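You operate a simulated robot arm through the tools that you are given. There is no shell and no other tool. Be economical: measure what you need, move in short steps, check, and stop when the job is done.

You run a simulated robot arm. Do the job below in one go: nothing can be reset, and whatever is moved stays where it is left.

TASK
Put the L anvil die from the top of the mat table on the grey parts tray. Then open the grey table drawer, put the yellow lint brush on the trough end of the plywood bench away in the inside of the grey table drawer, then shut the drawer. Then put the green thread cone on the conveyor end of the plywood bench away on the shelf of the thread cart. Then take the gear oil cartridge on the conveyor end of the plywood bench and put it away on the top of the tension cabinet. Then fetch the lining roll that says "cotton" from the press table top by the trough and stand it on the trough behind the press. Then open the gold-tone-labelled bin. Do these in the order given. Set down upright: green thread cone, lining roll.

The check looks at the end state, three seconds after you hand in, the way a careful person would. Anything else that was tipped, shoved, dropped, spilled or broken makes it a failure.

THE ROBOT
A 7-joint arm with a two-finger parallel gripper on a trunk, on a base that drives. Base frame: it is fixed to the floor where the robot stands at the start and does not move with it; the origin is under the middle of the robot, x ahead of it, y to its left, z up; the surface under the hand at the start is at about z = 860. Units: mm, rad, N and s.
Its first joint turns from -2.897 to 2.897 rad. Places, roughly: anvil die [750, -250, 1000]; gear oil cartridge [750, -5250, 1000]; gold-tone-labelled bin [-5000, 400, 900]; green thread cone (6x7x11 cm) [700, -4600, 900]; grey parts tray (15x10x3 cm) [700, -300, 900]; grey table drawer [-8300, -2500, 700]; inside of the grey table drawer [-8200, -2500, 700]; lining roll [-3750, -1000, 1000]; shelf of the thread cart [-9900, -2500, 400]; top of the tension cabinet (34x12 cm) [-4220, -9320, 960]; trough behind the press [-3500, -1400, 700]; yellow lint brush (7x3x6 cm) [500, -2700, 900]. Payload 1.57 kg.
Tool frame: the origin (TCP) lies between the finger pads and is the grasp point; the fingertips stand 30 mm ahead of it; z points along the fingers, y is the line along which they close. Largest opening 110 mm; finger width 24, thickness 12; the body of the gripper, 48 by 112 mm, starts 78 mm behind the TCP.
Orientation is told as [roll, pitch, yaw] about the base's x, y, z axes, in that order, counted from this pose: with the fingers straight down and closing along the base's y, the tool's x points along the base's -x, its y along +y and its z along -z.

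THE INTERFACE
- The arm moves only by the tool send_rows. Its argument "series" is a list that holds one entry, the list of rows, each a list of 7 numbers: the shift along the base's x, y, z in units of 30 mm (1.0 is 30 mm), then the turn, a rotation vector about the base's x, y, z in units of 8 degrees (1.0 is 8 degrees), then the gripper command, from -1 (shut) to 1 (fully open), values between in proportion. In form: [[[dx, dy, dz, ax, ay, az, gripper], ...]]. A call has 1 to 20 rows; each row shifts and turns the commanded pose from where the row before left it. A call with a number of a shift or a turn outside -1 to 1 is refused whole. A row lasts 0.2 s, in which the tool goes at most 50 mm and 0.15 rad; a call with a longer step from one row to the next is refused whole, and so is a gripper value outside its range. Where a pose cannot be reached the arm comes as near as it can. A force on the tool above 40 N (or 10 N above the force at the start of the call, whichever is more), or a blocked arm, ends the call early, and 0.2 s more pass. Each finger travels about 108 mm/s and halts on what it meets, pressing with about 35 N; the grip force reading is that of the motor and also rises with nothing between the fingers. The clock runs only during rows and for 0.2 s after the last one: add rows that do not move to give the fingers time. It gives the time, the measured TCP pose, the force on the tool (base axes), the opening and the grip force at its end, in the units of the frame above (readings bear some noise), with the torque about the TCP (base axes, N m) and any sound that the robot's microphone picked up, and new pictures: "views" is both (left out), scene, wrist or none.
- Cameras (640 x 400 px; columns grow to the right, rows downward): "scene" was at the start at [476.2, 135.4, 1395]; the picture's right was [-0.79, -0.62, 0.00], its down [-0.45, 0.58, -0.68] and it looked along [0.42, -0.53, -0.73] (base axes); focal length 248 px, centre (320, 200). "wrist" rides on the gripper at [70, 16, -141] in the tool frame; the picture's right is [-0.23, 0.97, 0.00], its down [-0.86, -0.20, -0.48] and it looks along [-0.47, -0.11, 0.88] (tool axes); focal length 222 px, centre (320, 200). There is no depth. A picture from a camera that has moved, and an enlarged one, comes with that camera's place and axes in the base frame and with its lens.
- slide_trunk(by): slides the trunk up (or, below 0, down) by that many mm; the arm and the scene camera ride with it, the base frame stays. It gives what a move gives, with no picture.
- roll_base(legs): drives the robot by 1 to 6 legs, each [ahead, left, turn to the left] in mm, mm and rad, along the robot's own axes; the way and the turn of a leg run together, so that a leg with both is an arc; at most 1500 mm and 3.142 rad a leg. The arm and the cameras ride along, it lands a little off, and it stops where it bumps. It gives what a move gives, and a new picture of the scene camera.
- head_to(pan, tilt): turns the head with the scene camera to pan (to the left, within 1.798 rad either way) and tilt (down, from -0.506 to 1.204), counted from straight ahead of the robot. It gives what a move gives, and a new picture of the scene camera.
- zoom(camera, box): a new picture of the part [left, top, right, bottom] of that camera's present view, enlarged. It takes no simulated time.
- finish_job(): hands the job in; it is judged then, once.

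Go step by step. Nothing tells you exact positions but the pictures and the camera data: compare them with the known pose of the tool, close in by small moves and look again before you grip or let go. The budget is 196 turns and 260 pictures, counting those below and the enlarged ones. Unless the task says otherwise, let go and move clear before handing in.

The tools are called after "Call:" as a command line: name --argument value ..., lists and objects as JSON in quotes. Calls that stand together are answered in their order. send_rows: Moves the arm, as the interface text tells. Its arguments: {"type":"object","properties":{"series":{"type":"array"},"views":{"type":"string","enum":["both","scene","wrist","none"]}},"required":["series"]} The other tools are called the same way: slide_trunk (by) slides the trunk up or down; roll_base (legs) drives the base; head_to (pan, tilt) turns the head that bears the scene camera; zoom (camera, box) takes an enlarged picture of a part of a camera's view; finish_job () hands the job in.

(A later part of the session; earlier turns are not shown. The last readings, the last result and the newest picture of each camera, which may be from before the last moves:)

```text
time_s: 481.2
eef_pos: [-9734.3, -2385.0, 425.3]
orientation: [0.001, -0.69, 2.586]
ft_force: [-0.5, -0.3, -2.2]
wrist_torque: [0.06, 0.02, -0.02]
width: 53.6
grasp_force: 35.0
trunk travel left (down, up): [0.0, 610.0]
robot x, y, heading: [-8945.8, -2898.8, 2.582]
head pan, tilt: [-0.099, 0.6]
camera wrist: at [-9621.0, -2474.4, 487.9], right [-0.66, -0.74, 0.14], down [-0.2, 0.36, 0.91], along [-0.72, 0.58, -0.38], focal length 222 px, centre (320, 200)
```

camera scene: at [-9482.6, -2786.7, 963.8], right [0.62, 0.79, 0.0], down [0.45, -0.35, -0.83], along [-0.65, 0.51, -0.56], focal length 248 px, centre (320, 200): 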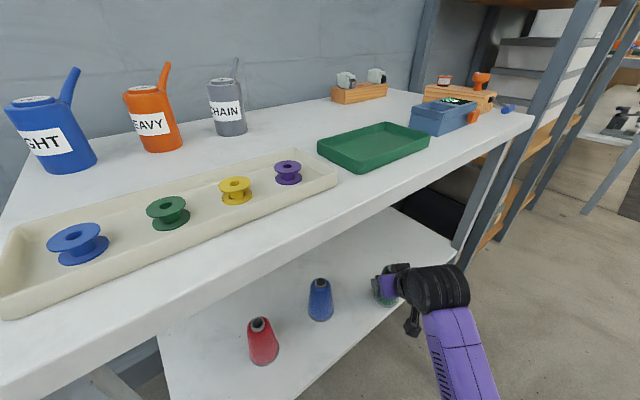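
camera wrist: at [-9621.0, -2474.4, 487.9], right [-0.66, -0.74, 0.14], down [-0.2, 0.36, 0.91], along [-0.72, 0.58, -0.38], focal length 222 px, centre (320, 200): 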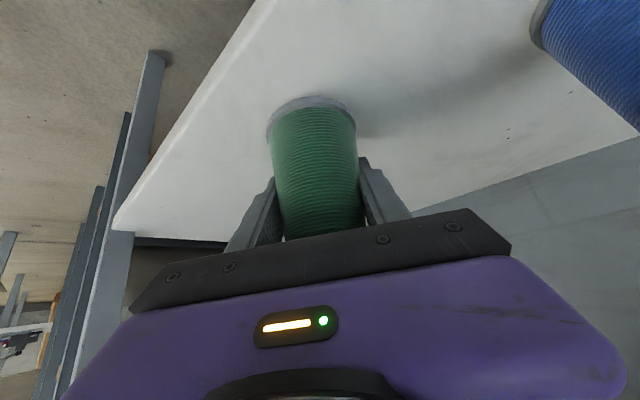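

Good margin now. Lowering until contact.

Call:
send_rows --series '[[[0, 0, -0.1, 0, 0, 0, -1], [0, 0, -0.1, 0, 0, 0, -1], [0, 0, -0.1, 0, 0, 0, -1], [0, 0, -0.1, 0, 0, 0, -1], [0, 0, -0.1, 0, 0, 0, -1], [0, 0, 0, 0, 0, 0, -1]]]' --views "wrist"

```text
time_s: 482.4
eef_pos: [-9735.6, -2383.9, 418.3]
orientation: [-0.001, -0.705, 2.587]
ft_force: [2.9, -3.0, 11.3]
wrist_torque: [-0.15, -0.54, -0.08]
width: 53.5
grasp_force: 35.1
trunk travel left (down, up): [0.0, 610.0]
robot x, y, heading: [-8945.2, -2897.7, 2.582]
head pan, tilt: [-0.099, 0.6]
stopped in row 5: the force on the tool passed its limit at 44 N (the readings are from after the stop); the commanded pose is now the measured one
camera wrist: at [-9622.3, -2473.4, 478.6], right [-0.66, -0.74, 0.15], down [-0.19, 0.35, 0.92], along [-0.73, 0.58, -0.37], focal length 222 px, centre (320, 200)
```

wrist: 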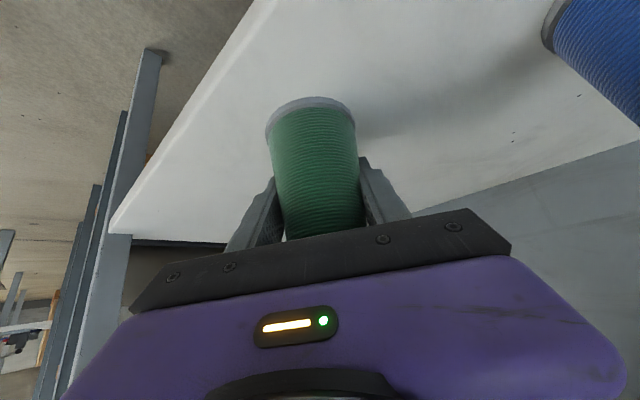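

The cone rests on the shelf. I open and withdraw straight back.

Call:
send_rows --series '[[[0, 0, 0.05, 0, 0, 0, -0.2], [0, 0, 0, 0, 0, 0, 0.2], [0, 0, 0, 0, 0, 0, 0.5], [0, 0, 0, 0, 0, 0, 0.5], [0.4, -0.25, 0, 0, 0, 0, 0.5], [0.7, -0.43, 0, 0, 0, 0, 0.5], [0.7, -0.43, 0, 0, 0, 0, 0.5], [0.7, -0.43, 0, 0, 0, 0, 0.5], [0.7, -0.43, 0, 0, 0, 0, 0.5], [0.7, -0.43, 0, 0, 0, 0, 0.5], [0.7, -0.43, 0, 0, 0, 0, 0.5], [0.5, -0.3, 0, 0, 0, 0, 0.5], [0, 0, 0, 0, 0, 0, 0.5]]]'

```text
time_s: 485.2
eef_pos: [-9581.8, -2477.8, 416.6]
orientation: [-0.002, -0.702, 2.587]
ft_force: [-0.1, 0.5, -1.1]
wrist_torque: [0.01, -0.03, -0.02]
width: 82.6
grasp_force: 0.0
trunk travel left (down, up): [0.0, 610.0]
robot x, y, heading: [-8945.8, -2896.6, 2.576]
head pan, tilt: [-0.099, 0.6]
camera scene: at [-9482.4, -2786.9, 963.9], right [0.62, 0.79, 0.0], down [0.45, -0.35, -0.83], along [-0.65, 0.51, -0.56], focal length 248 px, centre (320, 200)
camera wrist: at [-9468.6, -2567.1, 478.5], right [-0.66, -0.74, 0.15], down [-0.19, 0.35, 0.92], along [-0.73, 0.58, -0.37], focal length 222 px, centre (320, 200)
```

scene: 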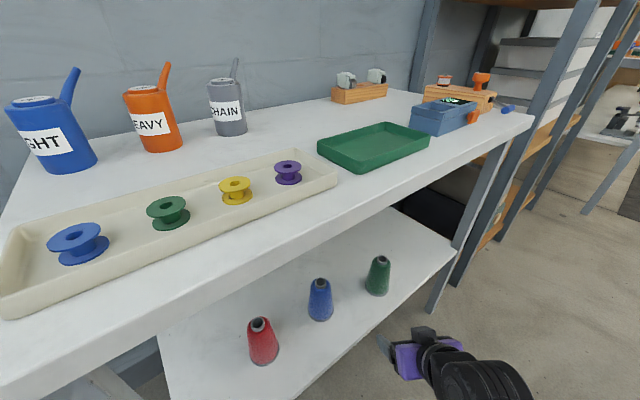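
wrist: 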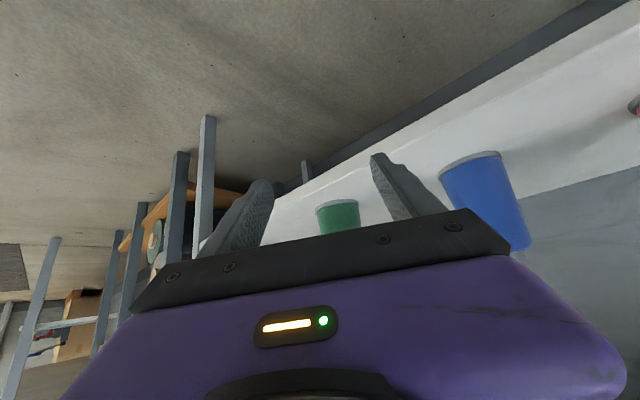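

The green cone stands upright on the cart shelf. I raise the arm and trunk and leave for the gear oil cartridge.

Call:
slide_trunk --by 400

Call:
slide_trunk --by 50

Call:
send_rows --series '[[[0, 0, 1, 0, 0, 0, 0.5], [0, 0, 1, 0, 0, 0, 0.5], [0, 0, 1, 0, 0, 0, 0.5], [0, 0, 1, 0, 0, 0, 0.5], [0, 0, 1, 0, 0, 0, 0.5], [0, 0, 1, 0, 0, 0, 0.5], [0, 0, 1, 0, 0, 0, 0.5], [0, 0, 0, 0, 0, 0, 0.5]]]' --views "none"

Call:
roll_base --legs '[[-450, 660, 0], [-450, 660, 0], [0, 0, -2.58]]'

```text
time_s: 489.0
eef_pos: [-9583.5, -2477.0, 818.0]
orientation: [-0.001, -0.7, 2.588]
ft_force: [0.6, -0.8, 0.3]
wrist_torque: [0.04, 0.01, 0.02]
width: 82.5
grasp_force: 0.2
trunk travel left (down, up): [-400.0, 210.0]
robot x, y, heading: [-8945.8, -2900.1, 2.579]
head pan, tilt: [-0.099, 0.6]
```

```text
time_s: 489.9
eef_pos: [-9582.2, -2477.6, 866.1]
orientation: [-0.001, -0.7, 2.589]
ft_force: [0.3, 0.1, -0.3]
wrist_torque: [-0.01, 0.01, -0.01]
width: 82.5
grasp_force: 0.1
trunk travel left (down, up): [-450.0, 160.0]
robot x, y, heading: [-8942.9, -2897.7, 2.575]
head pan, tilt: [-0.099, 0.6]
```

```text
time_s: 491.8
eef_pos: [-9603.2, -2477.9, 1050.1]
orientation: [0.053, -0.768, 2.56]
ft_force: [-0.7, -0.9, 0.5]
wrist_torque: [-0.01, 0.04, 0.05]
width: 82.4
grasp_force: 0.1
out of reach, approached as far as the arm can: row 6, 7
trunk travel left (down, up): [-450.0, 160.0]
robot x, y, heading: [-8944.4, -2897.1, 2.579]
head pan, tilt: [-0.099, 0.6]
```

```text
time_s: 506.1
eef_pos: [-8125.8, -4530.3, 1048.3]
orientation: [0.051, -0.765, -0.032]
ft_force: [-1.3, -0.3, 0.0]
wrist_torque: [-0.04, 0.01, -0.01]
width: 82.3
grasp_force: 0.1
trunk travel left (down, up): [-450.0, 160.0]
robot x, y, heading: [-8904.8, -4517.0, -0.012]
head pan, tilt: [-0.099, 0.6]
camera scene: at [-8387.8, -4333.4, 1413.8], right [-0.11, -0.99, 0.0], down [-0.56, 0.06, -0.83], along [0.82, -0.09, -0.56], focal length 248 px, centre (320, 200)
```

scene: 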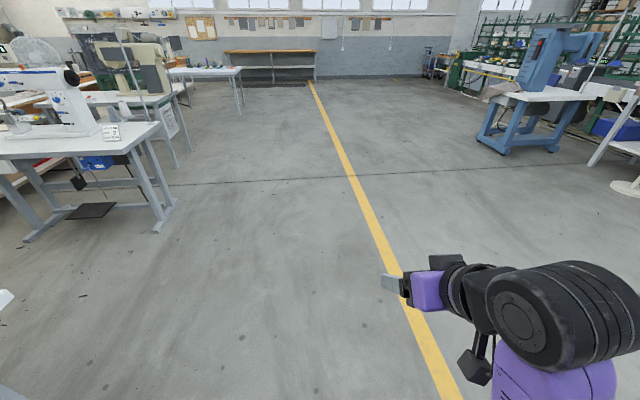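

Checking the drawer on the way.

Call:
head_to --pan 1.55 --tilt 0.3

Call:
zoom --camera "scene" --box '[260, 160, 420, 260]'

```text
time_s: 507.8
eef_pos: [-8125.0, -4530.4, 1049.6]
orientation: [0.052, -0.766, -0.031]
ft_force: [-0.7, -0.6, -0.2]
wrist_torque: [0.0, 0.0, 0.01]
width: 82.4
grasp_force: 0.2
trunk travel left (down, up): [-450.0, 160.0]
robot x, y, heading: [-8901.9, -4514.0, -0.017]
head pan, tilt: [1.55, 0.3]
camera scene: at [-8472.3, -4230.0, 1441.3], right [1.0, -0.04, 0.0], down [-0.01, -0.3, -0.96], along [0.03, 0.95, -0.3], focal length 248 px, centre (320, 200)
```

scene: 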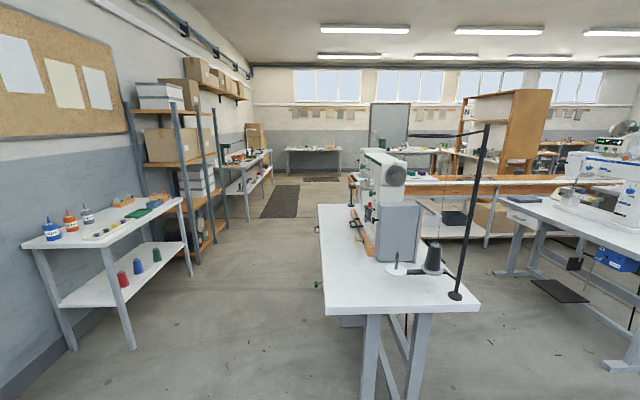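

```text
4.00 times, centred on (340, 210) of scene
camera zoom: at [-8472.3, -4230.0, 1441.3], right [1.0, -0.04, 0.0], down [-0.01, -0.3, -0.96], along [0.03, 0.95, -0.3], focal length 993 px, centre (240, 160)
```

zoom: 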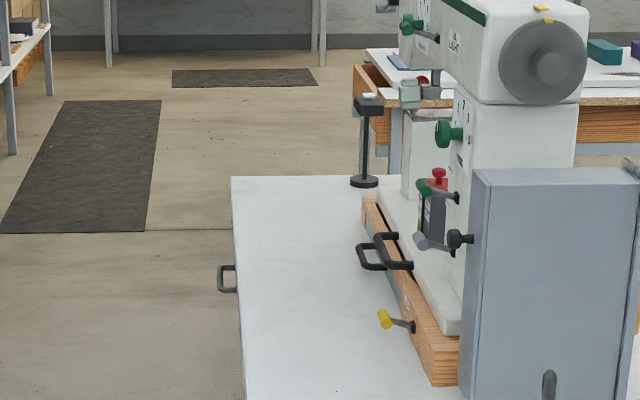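

The drawer is shut. Driving back to the bench's conveyor end.

Call:
roll_base --legs '[[0, 0, 0.017], [1500, 0, 0], [1500, 0, 0], [1500, 0, 0], [1500, 0, 0], [1300, -300, 0]]'

Call:
head_to --pan -0.2 --tilt 0.4

```text
time_s: 542.8
eef_pos: [-850.4, -4724.2, 1049.4]
orientation: [0.05, -0.767, -0.006]
ft_force: [-0.1, 0.3, 0.4]
wrist_torque: [0.02, 0.02, -0.03]
width: 82.3
grasp_force: 0.1
trunk travel left (down, up): [-450.0, 160.0]
robot x, y, heading: [-1632.4, -4726.1, 0.011]
head pan, tilt: [1.55, 0.3]
camera scene: at [-1205.0, -4433.4, 1441.3], right [1.0, -0.01, 0.0], down [0.0, -0.3, -0.96], along [0.01, 0.96, -0.3], focal length 248 px, centre (320, 200)
```

scene: 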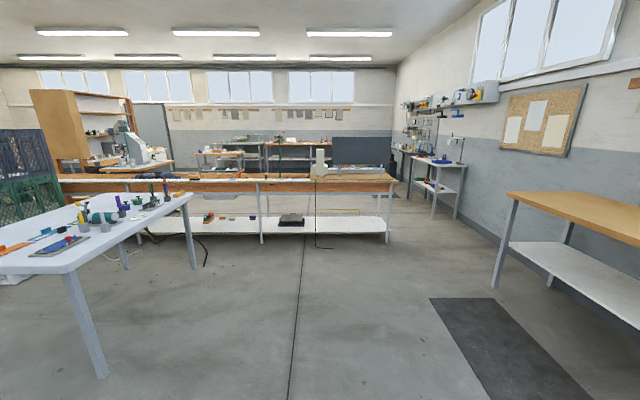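

```text
time_s: 544.6
eef_pos: [-851.3, -4725.9, 1049.3]
orientation: [0.053, -0.768, -0.007]
ft_force: [-1.0, 0.2, 0.8]
wrist_torque: [-0.02, 0.01, -0.01]
width: 82.7
grasp_force: 0.0
trunk travel left (down, up): [-450.0, 160.0]
robot x, y, heading: [-1630.5, -4729.8, 0.009]
head pan, tilt: [-0.201, 0.4]
camera scene: at [-1115.0, -4544.2, 1432.1], right [-0.19, -0.98, 0.0], down [-0.38, 0.07, -0.92], along [0.9, -0.17, -0.39], focal length 248 px, centre (320, 200)
```

scene: 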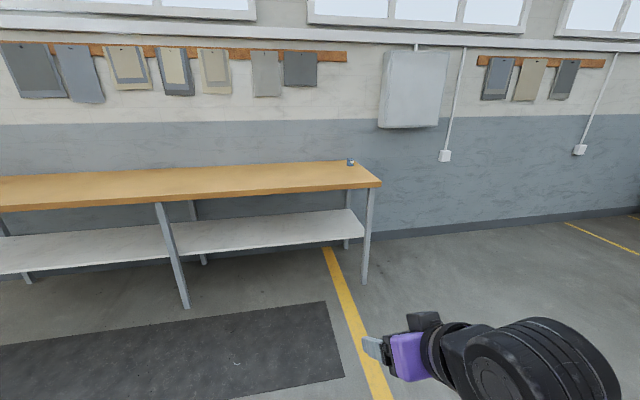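

Call:
roll_base --legs '[[0, 0, -0.009], [1100, -210, 0], [480, -210, 0]]'

Call:
head_to --pan -0.25 --tilt 0.7

```text
time_s: 552.8
eef_pos: [647.7, -5074.4, 1029.2]
orientation: [0.064, -0.725, 0.012]
ft_force: [0.0, 0.0, -0.4]
wrist_torque: [0.03, 0.01, 0.01]
width: 82.6
grasp_force: 0.0
trunk travel left (down, up): [-450.0, 160.0]
robot x, y, heading: [-119.5, -5097.4, 0.021]
head pan, tilt: [-0.201, 0.4]
stopped in leg 3: the robot was blocked; the commanded pose is now the measured one
camera scene: at [391.9, -4907.6, 1432.5], right [-0.18, -0.98, 0.0], down [-0.38, 0.07, -0.92], along [0.91, -0.17, -0.39], focal length 248 px, centre (320, 200)
```

scene: 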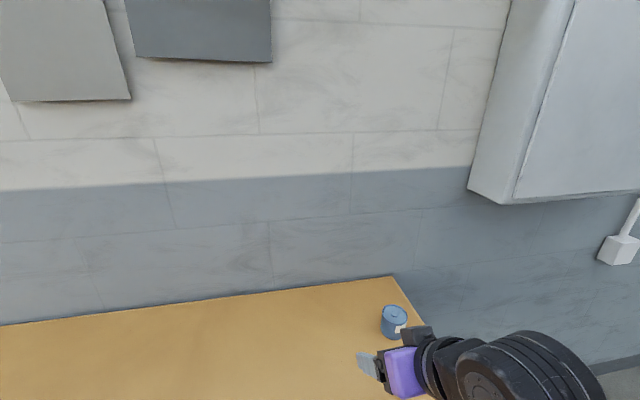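

```text
time_s: 553.6
eef_pos: [647.5, -5076.1, 1029.4]
orientation: [0.066, -0.721, 0.01]
ft_force: [0.6, 1.3, -1.1]
wrist_torque: [0.03, -0.04, -0.01]
width: 82.3
grasp_force: 0.0
trunk travel left (down, up): [-450.0, 160.0]
robot x, y, heading: [-122.5, -5094.9, 0.023]
head pan, tilt: [-0.25, 0.7]
camera scene: at [384.4, -4910.5, 1406.2], right [-0.23, -0.97, 0.0], down [-0.62, 0.15, -0.77], along [0.75, -0.18, -0.64], focal length 248 px, centre (320, 200)
```

scene: 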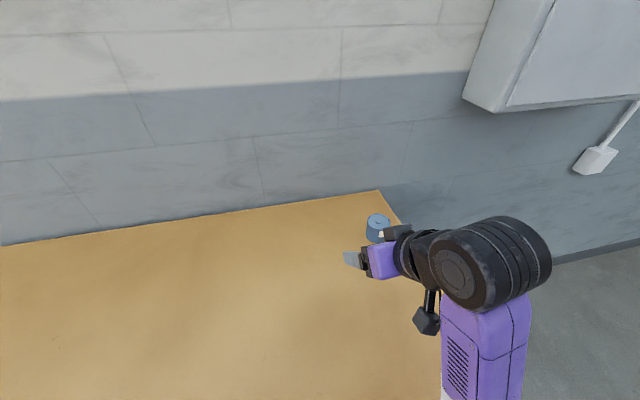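

Call:
roll_base --legs '[[-20, -60, -0.02]]'

Call:
zoom --camera "scene" --box '[320, 180, 448, 260]'

```text
time_s: 554.6
eef_pos: [632.6, -5151.6, 1032.0]
orientation: [0.063, -0.727, -0.008]
ft_force: [0.1, -0.1, 0.1]
wrist_torque: [-0.03, -0.01, -0.02]
width: 82.6
grasp_force: 0.0
trunk travel left (down, up): [-450.0, 160.0]
robot x, y, heading: [-138.9, -5155.3, -0.006]
head pan, tilt: [-0.25, 0.7]
camera scene: at [371.9, -4979.9, 1405.2], right [-0.25, -0.97, 0.0], down [-0.62, 0.16, -0.76], along [0.74, -0.19, -0.64], focal length 248 px, centre (320, 200)
```

scene: 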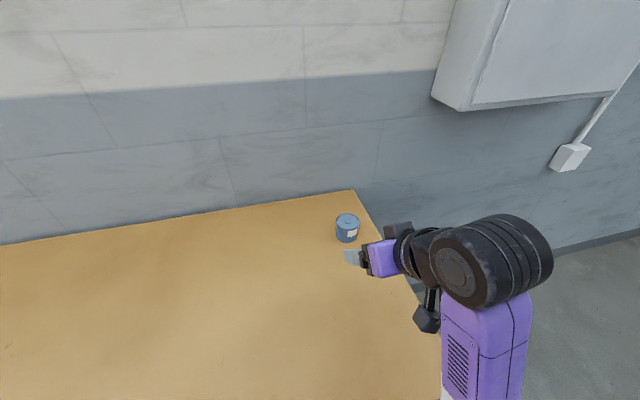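

```text
5.00 times, centred on (384, 220) of scene
camera zoom: at [371.9, -4979.9, 1405.2], right [-0.25, -0.97, 0.0], down [-0.62, 0.16, -0.76], along [0.74, -0.19, -0.64], focal length 1241 px, centre (0, 100)
```

zoom: 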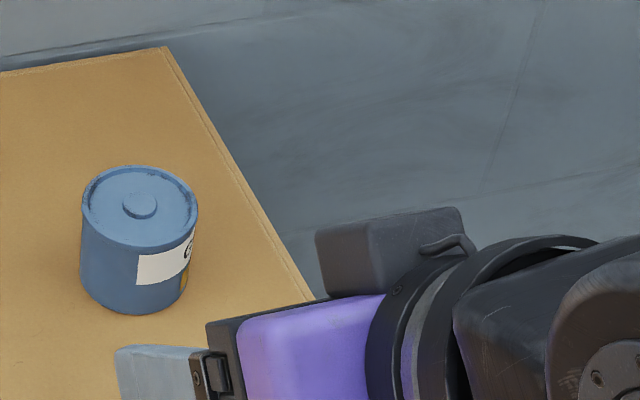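

Call:
send_rows --series '[[[0.9, -0.1, 0.2, -0.11, 0.7, -0.1, 0.5], [0.9, -0.1, 0, -0.11, 0.7, -0.1, 0.5], [0.9, -0.1, 0, -0.11, 0.7, -0.1, 0.5], [0.9, -0.1, 0, 0, 0, 0, 0.5], [0, 0, 0, 0, 0, 0, 0.5], [0, 0, 0, 0, 0, 0, 0.5]]]'

```text
time_s: 556.0
eef_pos: [740.2, -5161.3, 1038.4]
orientation: [0.004, -0.434, -0.019]
ft_force: [0.5, -1.3, -0.1]
wrist_torque: [0.01, 0.0, -0.05]
width: 82.3
grasp_force: 0.1
out of reach, approached as far as the arm can: row 1
trunk travel left (down, up): [-450.0, 160.0]
robot x, y, heading: [-137.5, -5154.0, -0.006]
head pan, tilt: [-0.25, 0.7]
camera scene: at [371.9, -4980.0, 1405.2], right [-0.25, -0.97, 0.0], down [-0.62, 0.16, -0.76], along [0.74, -0.19, -0.64], focal length 248 px, centre (320, 200)
camera wrist: at [618.0, -5143.5, 1135.8], right [0.22, 0.97, 0.1], down [0.57, -0.21, 0.79], along [0.79, -0.12, -0.6], focal length 222 px, centre (320, 200)
```

scene: 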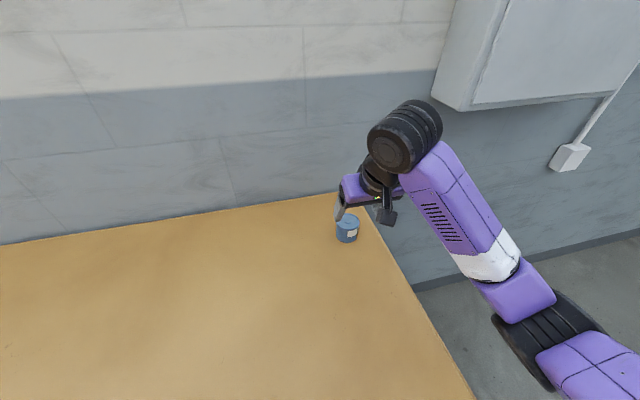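
wrist: 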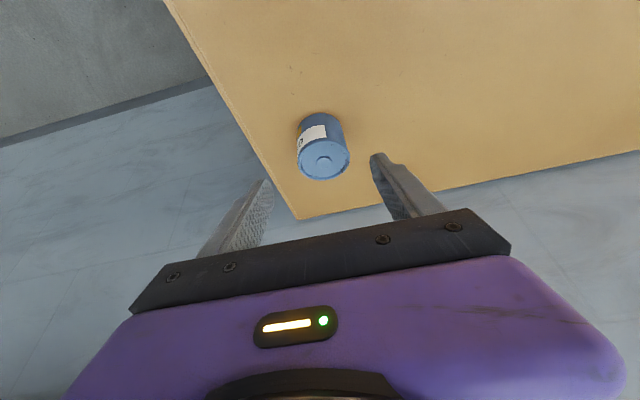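

Call:
send_rows --series '[[[0.31, 0, -0.69, 0, 0, 0, 0.6], [0.31, 0, -0.69, 0, 0, 0, 0.6], [0.31, 0, -0.69, 0, 0, 0, 0.6], [0.31, 0, -0.69, 0, 0, 0, 0.6], [0.31, 0, -0.6, 0, 0, 0, 0.6], [0, 0, 0, 0, 0, 0, 0.6], [0, 0, 0, 0, 0, 0, 0.6]]]'

```text
time_s: 557.6
eef_pos: [787.5, -5161.2, 934.9]
orientation: [0.003, -0.435, -0.018]
ft_force: [-0.3, 0.1, -0.1]
wrist_torque: [0.01, 0.0, 0.04]
width: 88.0
grasp_force: 0.1
trunk travel left (down, up): [-450.0, 160.0]
robot x, y, heading: [-135.2, -5153.5, -0.001]
head pan, tilt: [-0.25, 0.7]
camera scene: at [371.9, -4980.0, 1405.2], right [-0.25, -0.97, 0.0], down [-0.62, 0.16, -0.76], along [0.74, -0.19, -0.64], focal length 248 px, centre (320, 200)
camera wrist: at [664.7, -5142.6, 1032.3], right [0.22, 0.97, 0.1], down [0.57, -0.21, 0.79], along [0.79, -0.12, -0.6], focal length 222 px, centre (320, 200)
```

scene: 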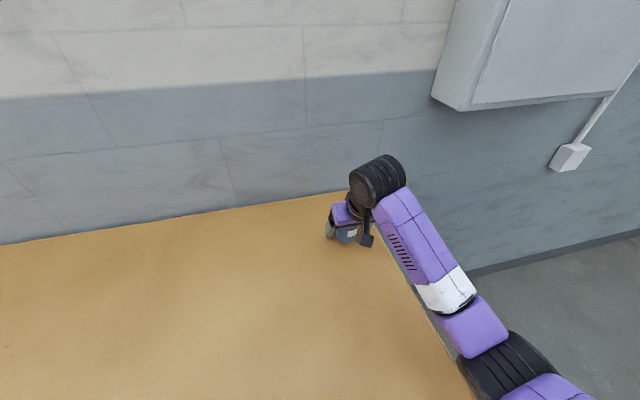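
wrist: 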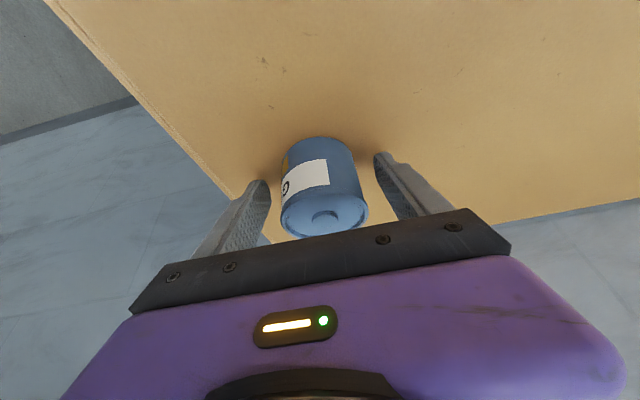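

Call:
send_rows --series '[[[0, 0, -0.2, 0, 0, 0, 0.6], [0, 0, 0, 0, 0, 0, 0.3], [0, 0, 0, 0, 0, 0, 0], [0, 0, 0, 0, 0, 0, -0.5], [0, 0, 0, 0, 0, 0, -1], [0, 0, 0, 0, 0, 0, -1], [0, 0, 0.8, 0, 0, 0, -1], [0, 0, 1, 0, 0, 0, -1]]]'

```text
time_s: 558.7
eef_pos: [789.3, -5164.4, 932.4]
orientation: [0.001, -0.445, -0.02]
ft_force: [0.7, -0.1, 11.4]
wrist_torque: [0.0, 0.19, -0.05]
width: 58.3
grasp_force: 35.1
trunk travel left (down, up): [-450.0, 160.0]
robot x, y, heading: [-137.9, -5157.9, -0.003]
head pan, tilt: [-0.25, 0.7]
stopped in row 5: the force on the tool passed its limit at 42 N (the readings are from after the stop); the commanded pose is now the measured one
camera scene: at [371.5, -4980.3, 1404.9], right [-0.25, -0.97, 0.0], down [-0.62, 0.16, -0.77], along [0.74, -0.19, -0.64], focal length 248 px, centre (320, 200)
camera wrist: at [665.6, -5145.3, 1028.6], right [0.23, 0.97, 0.1], down [0.56, -0.21, 0.8], along [0.8, -0.12, -0.59], focal length 222 px, centre (320, 200)
```

scene: 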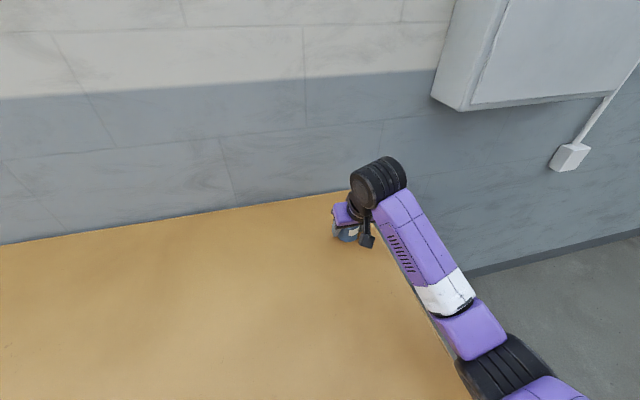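
wrist: 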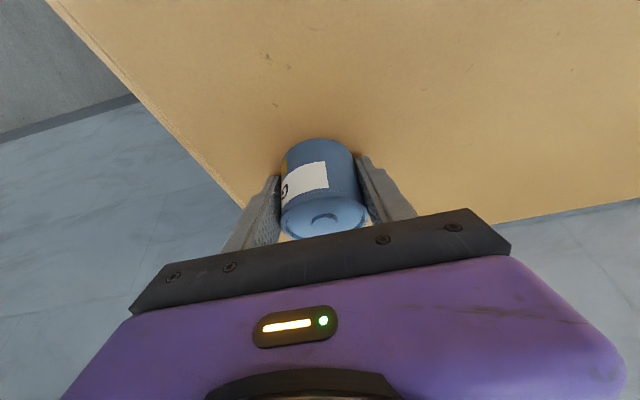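

Gripped (fingertips touched the bench). Lifting and tucking.

Call:
send_rows --series '[[[0, 0, 0.3, 0, 0, 0, -1], [0, 0, 0.8, 0, 0, 0, -1], [0, 0, 1, 0, 0, 0, -1], [-0.5, 0, 1, 0, 0, 0, -1], [-1, 0, 1, 0, 0, 0, -1], [-1, 0, 0.8, 0, 0, 0, -1], [-1, 0, 0.3, 0, 0, 0, -1], [-1, 0, 0, 0, 0, 0, -1], [0, 0, 0, 0, 0, 0, -1]]]'

```text
time_s: 560.7
eef_pos: [653.3, -5164.9, 1088.9]
orientation: [-0.001, -0.44, -0.021]
ft_force: [0.2, -1.1, -2.0]
wrist_torque: [0.01, 0.02, -0.01]
width: 58.3
grasp_force: 34.4
trunk travel left (down, up): [-450.0, 160.0]
robot x, y, heading: [-137.5, -5154.9, -0.005]
head pan, tilt: [-0.25, 0.7]
camera scene: at [372.0, -4980.4, 1405.2], right [-0.25, -0.97, 0.0], down [-0.62, 0.16, -0.76], along [0.74, -0.19, -0.64], focal length 248 px, centre (320, 200)
camera wrist: at [529.3, -5145.6, 1184.9], right [0.23, 0.97, 0.1], down [0.57, -0.21, 0.8], along [0.79, -0.12, -0.6], focal length 222 px, centre (320, 200)
```

scene: 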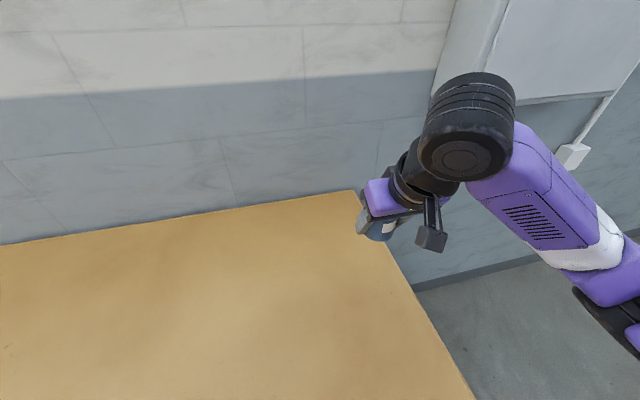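
wrist: 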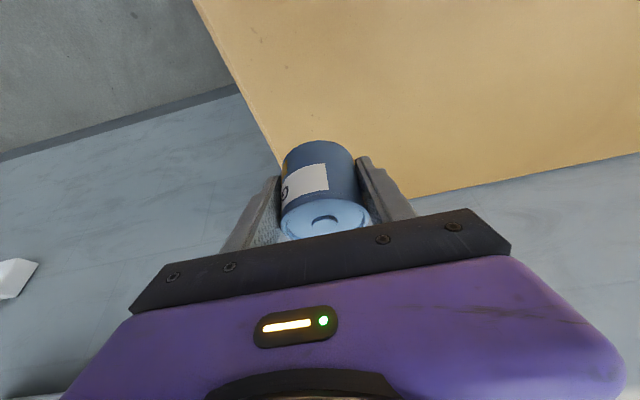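

The cartridge is held. Now I head toward the tension cabinet near [-4220, -9320]; first back off, turn to -y and look.

Call:
roll_base --legs '[[-700, 0, 0], [0, 0, -1.57], [800, -1100, 0]]'

Call:
head_to --pan -0.6 --tilt 0.3

```text
time_s: 574.7
eef_pos: [-1898.5, -6768.3, 1087.6]
orientation: [0.0, -0.441, -1.566]
ft_force: [0.3, -0.2, -1.4]
wrist_torque: [0.01, -0.03, 0.0]
width: 58.2
grasp_force: 34.9
trunk travel left (down, up): [-450.0, 160.0]
robot x, y, heading: [-1906.7, -5975.0, -1.55]
head pan, tilt: [-0.25, 0.7]
camera scene: at [-1718.9, -6484.5, 1405.2], right [-0.97, 0.23, 0.0], down [0.15, 0.63, -0.76], along [-0.17, -0.75, -0.64], focal length 248 px, centre (320, 200)
```

scene: 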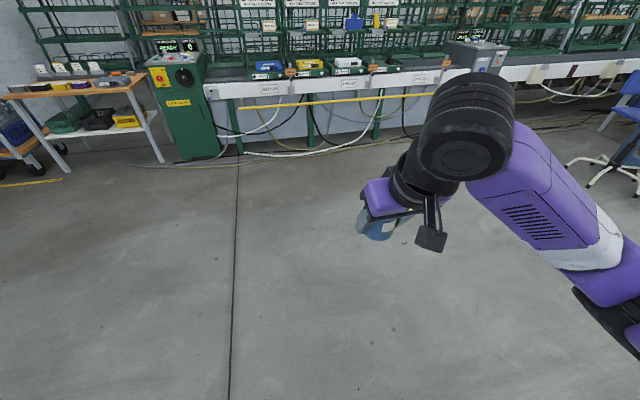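

```text
time_s: 575.6
eef_pos: [-1898.8, -6768.5, 1088.9]
orientation: [0.001, -0.441, -1.565]
ft_force: [0.5, 0.0, -1.6]
wrist_torque: [0.01, -0.03, 0.01]
width: 58.5
grasp_force: 34.7
trunk travel left (down, up): [-450.0, 160.0]
robot x, y, heading: [-1906.1, -5974.9, -1.545]
head pan, tilt: [-0.6, 0.3]
camera scene: at [-1750.8, -6480.0, 1441.2], right [-0.84, 0.55, 0.0], down [0.16, 0.25, -0.95], along [-0.52, -0.8, -0.3], focal length 248 px, centre (320, 200)
```

scene: 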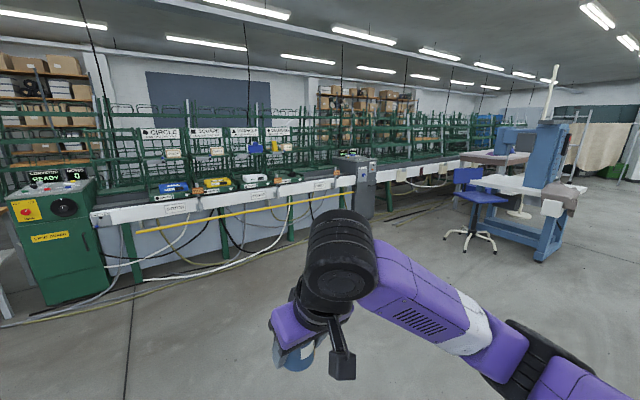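

Call:
zoom --camera "scene" --box '[300, 130, 428, 210]'

Call:
roll_base --legs '[[0, 0, -0.02], [500, -1100, 0], [900, -1050, 0]]'

Call:
head_to --pan -0.2 --tilt 0.5

```text
5.00 times, centred on (364, 170) of scene
camera zoom: at [-1750.8, -6480.0, 1441.2], right [-0.84, 0.55, 0.0], down [0.16, 0.25, -0.95], along [-0.52, -0.8, -0.3], focal length 1241 px, centre (100, 350)
```

zoom: 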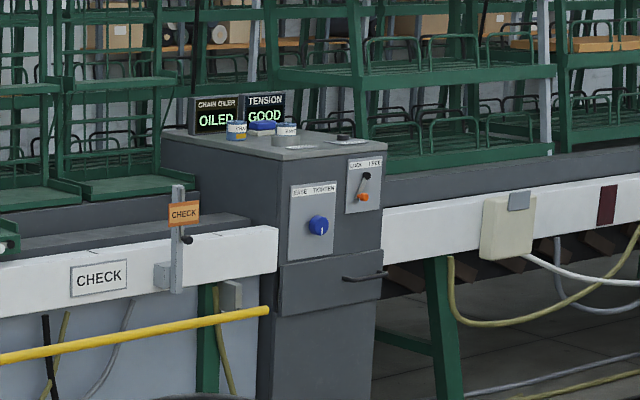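

```text
time_s: 588.6
eef_pos: [-4119.8, -8113.0, 1088.6]
orientation: [-0.001, -0.442, -1.613]
ft_force: [0.2, 0.0, -0.9]
wrist_torque: [0.05, -0.02, 0.01]
width: 58.6
grasp_force: 35.0
trunk travel left (down, up): [-450.0, 160.0]
robot x, y, heading: [-4097.1, -7322.3, -1.595]
head pan, tilt: [-0.6, 0.3]
camera scene: at [-3960.2, -7831.8, 1441.3], right [-0.81, 0.58, 0.0], down [0.17, 0.24, -0.96], along [-0.56, -0.78, -0.3], focal length 248 px, centre (320, 200)
```

scene: 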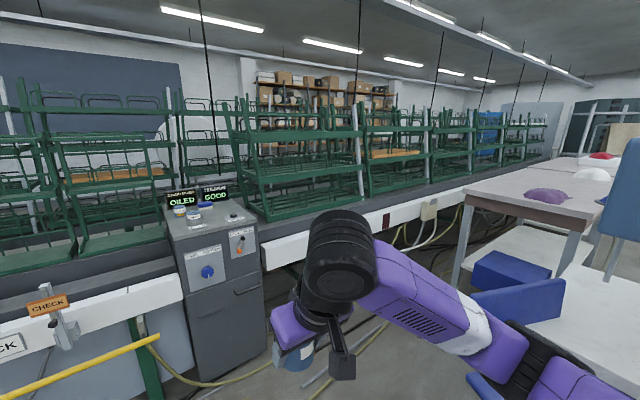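

```text
time_s: 589.4
eef_pos: [-4119.5, -8112.4, 1087.1]
orientation: [0.0, -0.442, -1.614]
ft_force: [-0.1, 0.1, -1.2]
wrist_torque: [0.02, 0.0, 0.01]
width: 58.5
grasp_force: 35.6
trunk travel left (down, up): [-450.0, 160.0]
robot x, y, heading: [-4097.0, -7323.6, -1.598]
head pan, tilt: [-0.201, 0.499]
camera scene: at [-3926.0, -7844.8, 1423.0], right [-0.97, 0.22, 0.0], down [0.11, 0.47, -0.88], along [-0.2, -0.86, -0.48], focal length 248 px, centre (320, 200)
```

scene: 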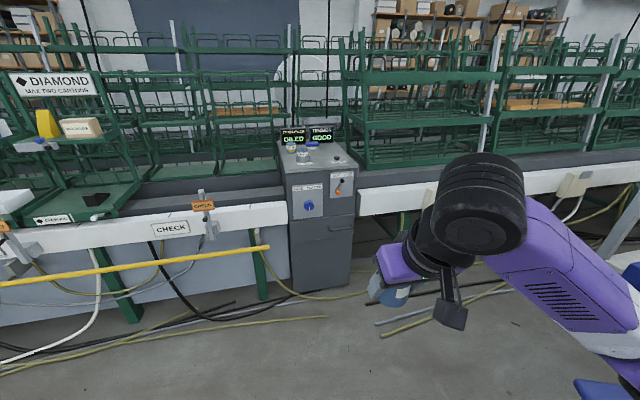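

The tension cabinet is ahead. Zooming on its top.

Call:
zoom --camera "scene" --box '[256, 115, 384, 195]'

```text
5.00 times, centred on (320, 155) of scene
camera zoom: at [-3926.0, -7844.8, 1423.0], right [-0.97, 0.22, 0.0], down [0.11, 0.47, -0.88], along [-0.2, -0.86, -0.48], focal length 1241 px, centre (320, 425)
```

zoom: 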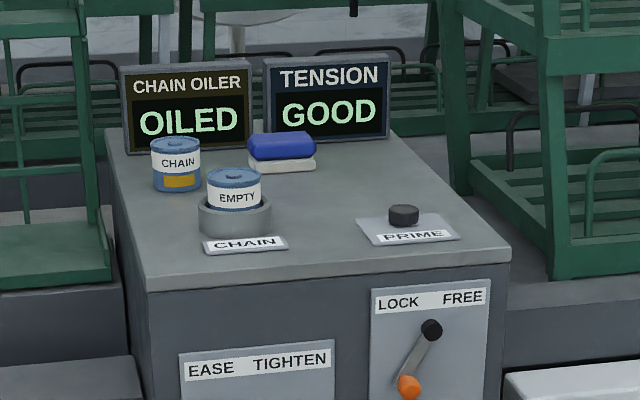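

Cabinet top is at z≈914, x -4435…-4030, front edge y≈-9090. A free spot is around [-4265, -9310]. I drive closer.

Call:
roll_base --legs '[[0, 0, 0.025], [1080, -168, 0]]'

Call:
head_to --pan -0.2 --tilt 0.75

```text
time_s: 595.2
eef_pos: [-4292.0, -9157.5, 1087.9]
orientation: [0.0, -0.44, -1.603]
ft_force: [-0.3, -0.7, -1.7]
wrist_torque: [-0.02, 0.02, 0.03]
width: 58.3
grasp_force: 35.4
trunk travel left (down, up): [-450.0, 160.0]
robot x, y, heading: [-4273.7, -8364.8, -1.586]
head pan, tilt: [-0.201, 0.499]
camera scene: at [-4099.2, -8887.4, 1422.9], right [-0.98, 0.21, 0.0], down [0.1, 0.47, -0.88], along [-0.19, -0.86, -0.48], focal length 248 px, centre (320, 200)
```

scene: 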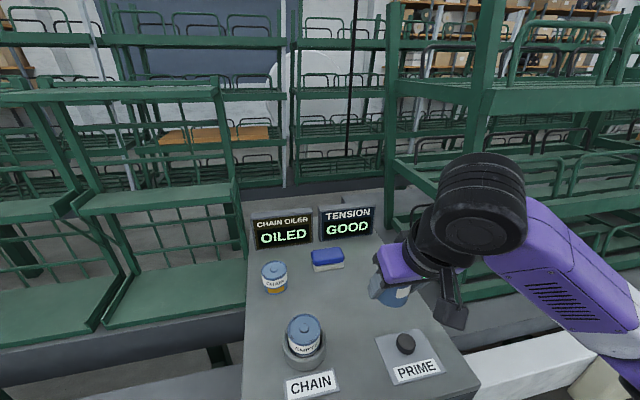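

```text
time_s: 596.0
eef_pos: [-4291.3, -9157.7, 1087.8]
orientation: [-0.001, -0.44, -1.602]
ft_force: [-0.8, 0.3, -1.5]
wrist_torque: [0.0, -0.05, 0.01]
width: 58.2
grasp_force: 34.6
trunk travel left (down, up): [-450.0, 160.0]
robot x, y, heading: [-4274.7, -8363.4, -1.589]
head pan, tilt: [-0.201, 0.75]
camera scene: at [-4097.4, -8879.5, 1401.0], right [-0.98, 0.21, 0.0], down [0.15, 0.67, -0.73], along [-0.16, -0.71, -0.68], focal length 248 px, centre (320, 200)
```

scene: 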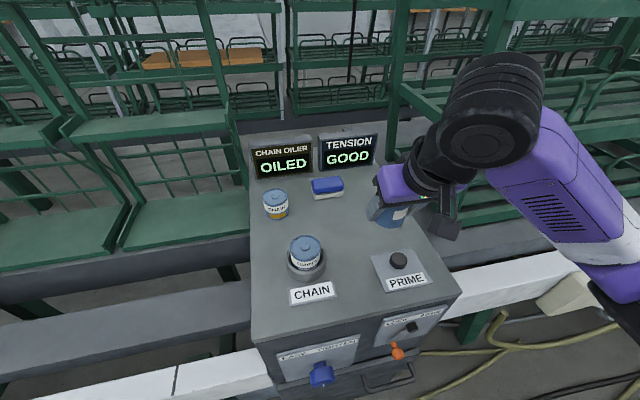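

Call:
send_rows --series '[[[0.3, -0.8, 0, 0, 0, 0, -1], [0.3, -0.8, -0.2, 0, 0, 0, -1], [0.3, -0.9, -0.5, 0, 0, 0, -1], [0.2, -0.8, -0.6, 0, 0, 0, -1], [0, 0, -0.7, 0, 0, 0, -1], [0, 0, 0, 0, 0, 0, -1], [0, 0, 0, 0, 0, 0, -1]]]'

```text
time_s: 597.6
eef_pos: [-4256.0, -9258.0, 1026.7]
orientation: [-0.002, -0.44, -1.603]
ft_force: [-0.1, -0.6, -1.7]
wrist_torque: [-0.01, 0.02, 0.01]
width: 58.5
grasp_force: 34.6
trunk travel left (down, up): [-450.0, 160.0]
robot x, y, heading: [-4273.9, -8369.0, -1.583]
head pan, tilt: [-0.201, 0.75]
camera scene: at [-4097.3, -8879.4, 1400.9], right [-0.98, 0.21, 0.0], down [0.15, 0.67, -0.73], along [-0.16, -0.71, -0.68], focal length 248 px, centre (320, 200)
camera wrist: at [-4237.8, -9133.7, 1124.8], right [0.97, -0.24, 0.1], down [-0.22, -0.56, 0.8], along [-0.13, -0.79, -0.6], focal length 222 px, centre (320, 200)
```

scene: 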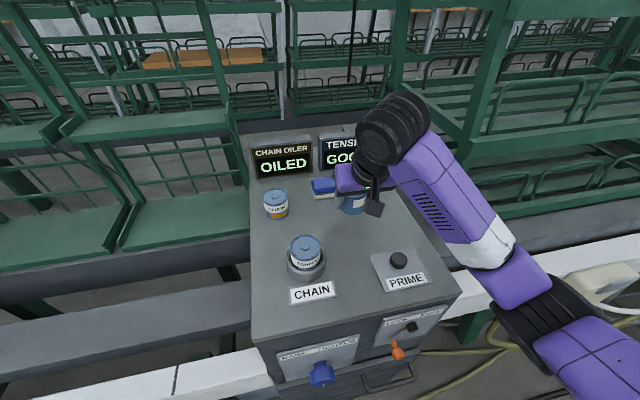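
wrist: 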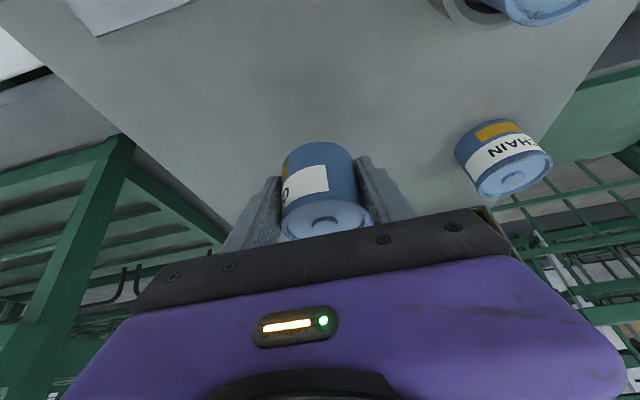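

Call:
send_rows --series '[[[0, 0, -0.5, 0, 0, 0, -1], [0, 0, -0.5, 0, 0, 0, -1], [0, 0, -0.2, 0, 0, 0, -1], [0, 0, 0, 0, 0, 0, -1]]]' --views "wrist"

```text
time_s: 598.6
eef_pos: [-4259.6, -9256.6, 992.0]
orientation: [0.001, -0.439, -1.604]
ft_force: [-0.1, -0.7, -1.1]
wrist_torque: [0.0, 0.01, 0.0]
width: 58.3
grasp_force: 34.5
trunk travel left (down, up): [-450.0, 160.0]
robot x, y, heading: [-4275.0, -8366.8, -1.589]
head pan, tilt: [-0.201, 0.75]
camera wrist: at [-4239.2, -9133.9, 1088.6], right [0.97, -0.24, 0.1], down [-0.22, -0.56, 0.8], along [-0.13, -0.79, -0.6], focal length 222 px, centre (320, 200)
```

wrist: 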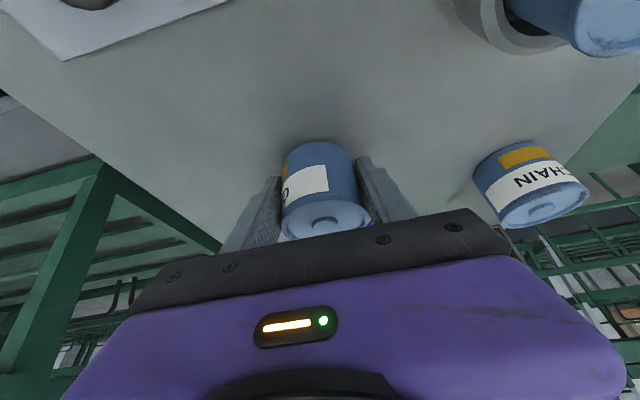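

Call:
send_rows --series '[[[0, 0, -0.15, 0, 0, 0, -1], [0, 0, -0.15, 0, 0, 0, -1], [0, 0, -0.12, 0, 0, 0, -1], [0, 0, -0.1, 0, 0, 0, -1], [0, 0, -0.1, 0, 0, 0, -1], [0, 0, -0.1, 0, 0, 0, -1], [0, 0, -0.1, 0, 0, 0, -1], [0, 0, 0, 0, 0, 0, -1]]]' --views "wrist"

```text
time_s: 599.7
eef_pos: [-4259.3, -9256.6, 982.0]
orientation: [0.003, -0.457, -1.602]
ft_force: [1.4, 2.9, 14.8]
wrist_torque: [0.03, 0.46, 0.05]
width: 58.4
grasp_force: 35.3
trunk travel left (down, up): [-450.0, 160.0]
robot x, y, heading: [-4273.7, -8365.8, -1.588]
head pan, tilt: [-0.201, 0.75]
stopped in row 5: the force on the tool passed its limit at 44 N (the readings are from after the stop); the commanded pose is now the measured one
camera wrist: at [-4239.1, -9133.1, 1077.2], right [0.97, -0.23, 0.1], down [-0.22, -0.55, 0.81], along [-0.13, -0.8, -0.58], focal length 222 px, centre (320, 200)
```

wrist: 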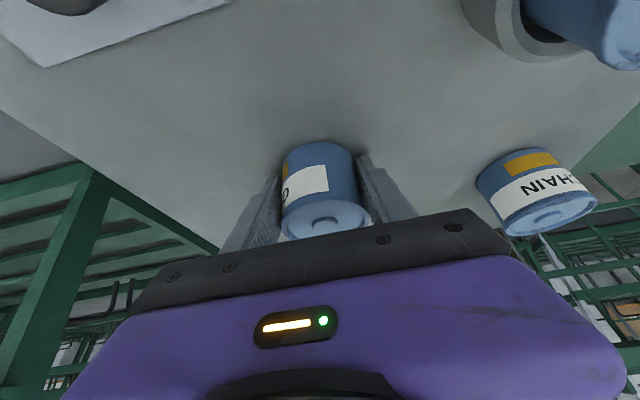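

Set down on the cabinet top. Releasing and lifting off along the tool axis.

Call:
send_rows --series '[[[0, 0, 0.05, 0, 0, 0, 0.2], [0, 0, 0, 0, 0, 0, 0.4], [0, 0, 0, 0, 0, 0, 0.45], [0, 0, 0, 0, 0, 0, 0.45], [0, 0.25, 0.5, 0, 0, 0, 0.45], [0, 0.4, 0.9, 0, 0, 0, 0.45], [0, 0.4, 0.9, 0, 0, 0, 0.45], [0, 0.4, 0.9, 0, 0, 0, 0.45], [0, 1, 0.5, 0, 0, 0, 0.45], [0, 1, 0, 0, 0, 0, 0.45], [0, 0, 0, 0, 0, 0, 0.45]]]'

```text
time_s: 602.1
eef_pos: [-4258.8, -9155.8, 1093.8]
orientation: [0.0, -0.451, -1.603]
ft_force: [-0.4, 0.0, 0.4]
wrist_torque: [0.03, -0.03, 0.0]
width: 79.7
grasp_force: 0.0
trunk travel left (down, up): [-450.0, 160.0]
robot x, y, heading: [-4272.7, -8366.4, -1.592]
head pan, tilt: [-0.201, 0.75]
camera scene: at [-4097.4, -8879.4, 1401.0], right [-0.98, 0.21, 0.0], down [0.15, 0.67, -0.73], along [-0.16, -0.71, -0.68], focal length 248 px, centre (320, 200)
camera wrist: at [-4240.2, -9031.4, 1188.3], right [0.97, -0.24, 0.1], down [-0.22, -0.55, 0.8], along [-0.13, -0.8, -0.59], focal length 222 px, centre (320, 200)
```

scene: 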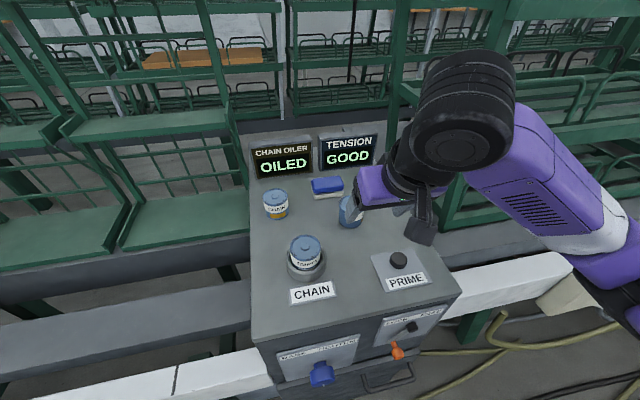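
wrist: 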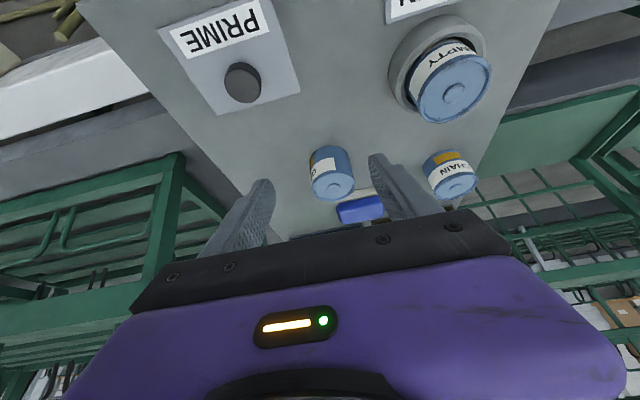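

The gear oil cartridge stands on the cabinet. Next is the lining roll near the press; I return via the open floor.

Call:
roll_base --legs '[[-1300, 0, 0], [-900, 1150, 0], [-900, 1150, 0], [-900, 1150, 0], [0, 0, -3.12]]'

```text
time_s: 636.2
eef_pos: [-674.2, -3815.4, 1093.3]
orientation: [0.001, -0.452, 1.532]
ft_force: [-0.3, 0.2, 0.8]
wrist_torque: [0.01, -0.01, -0.01]
width: 79.4
grasp_force: 0.1
trunk travel left (down, up): [-450.0, 160.0]
robot x, y, heading: [-664.9, -4605.3, 1.543]
head pan, tilt: [-0.201, 0.75]
camera scene: at [-839.2, -4095.6, 1401.0], right [0.98, -0.22, 0.0], down [-0.15, -0.67, -0.73], along [0.16, 0.71, -0.68], focal length 248 px, centre (320, 200)
```

scene: 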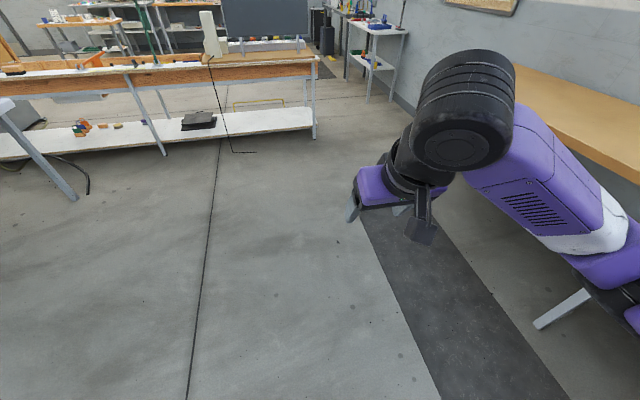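

Call:
roll_base --legs '[[0, 0, 0.028], [1100, -750, 0], [1200, 0, 0]]'

```text
time_s: 649.0
eef_pos: [-12.5, -1490.4, 1093.8]
orientation: [0.001, -0.452, 1.584]
ft_force: [0.1, -0.4, 0.0]
wrist_torque: [0.01, -0.03, -0.01]
width: 79.9
grasp_force: 0.1
trunk travel left (down, up): [-450.0, 160.0]
robot x, y, heading: [35.0, -2279.8, 1.598]
head pan, tilt: [-0.201, 0.75]
camera scene: at [-162.4, -1777.8, 1401.0], right [0.99, -0.17, 0.0], down [-0.12, -0.67, -0.73], along [0.12, 0.72, -0.68], focal length 248 px, centre (320, 200)
```

scene: 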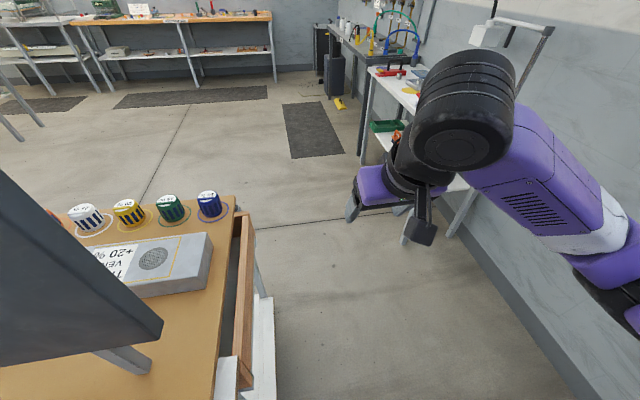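

Call:
roll_base --legs '[[0, -90, -0.027], [1000, 0, 0], [1050, 0, 0], [0, 0, 1.57], [1200, 0, 0]]'

Call:
head_to --pan 0.1 --tilt 0.35

```text
time_s: 650.3
eef_pos: [99.1, -1487.0, 1093.4]
orientation: [0.002, -0.453, 1.551]
ft_force: [-1.2, -1.2, 0.3]
wrist_torque: [-0.03, -0.02, 0.03]
width: 79.9
grasp_force: 0.1
trunk travel left (down, up): [-450.0, 160.0]
robot x, y, heading: [122.4, -2275.4, 1.571]
head pan, tilt: [-0.201, 0.75]
stopped in leg 1: the robot was blocked; the commanded pose is now the measured one
camera scene: at [-59.7, -1770.1, 1401.0], right [0.98, -0.2, 0.0], down [-0.14, -0.67, -0.73], along [0.15, 0.72, -0.68], focal length 248 px, centre (320, 200)
```

scene: 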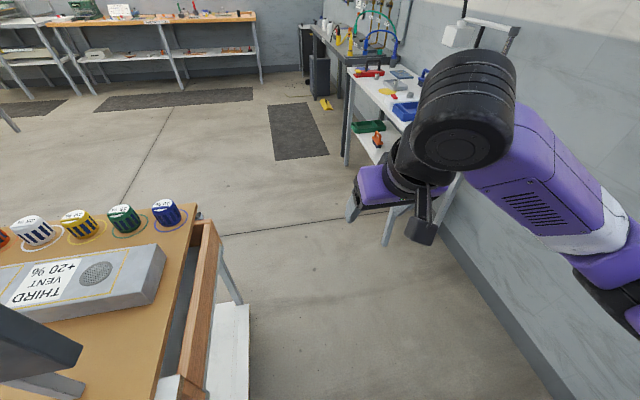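

```text
time_s: 651.2
eef_pos: [99.6, -1485.6, 1092.7]
orientation: [0.001, -0.453, 1.552]
ft_force: [-0.6, -0.3, 0.3]
wrist_torque: [0.02, 0.04, 0.0]
width: 79.6
grasp_force: 0.0
trunk travel left (down, up): [-450.0, 160.0]
robot x, y, heading: [128.4, -2272.4, 1.566]
head pan, tilt: [0.099, 0.351]
camera scene: at [-85.5, -1758.6, 1436.5], right [1.0, 0.1, 0.0], down [0.03, -0.34, -0.94], along [-0.09, 0.93, -0.34], focal length 248 px, centre (320, 200)
```

scene: 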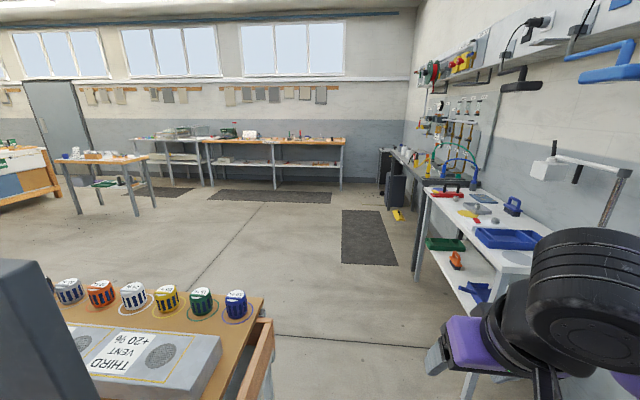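

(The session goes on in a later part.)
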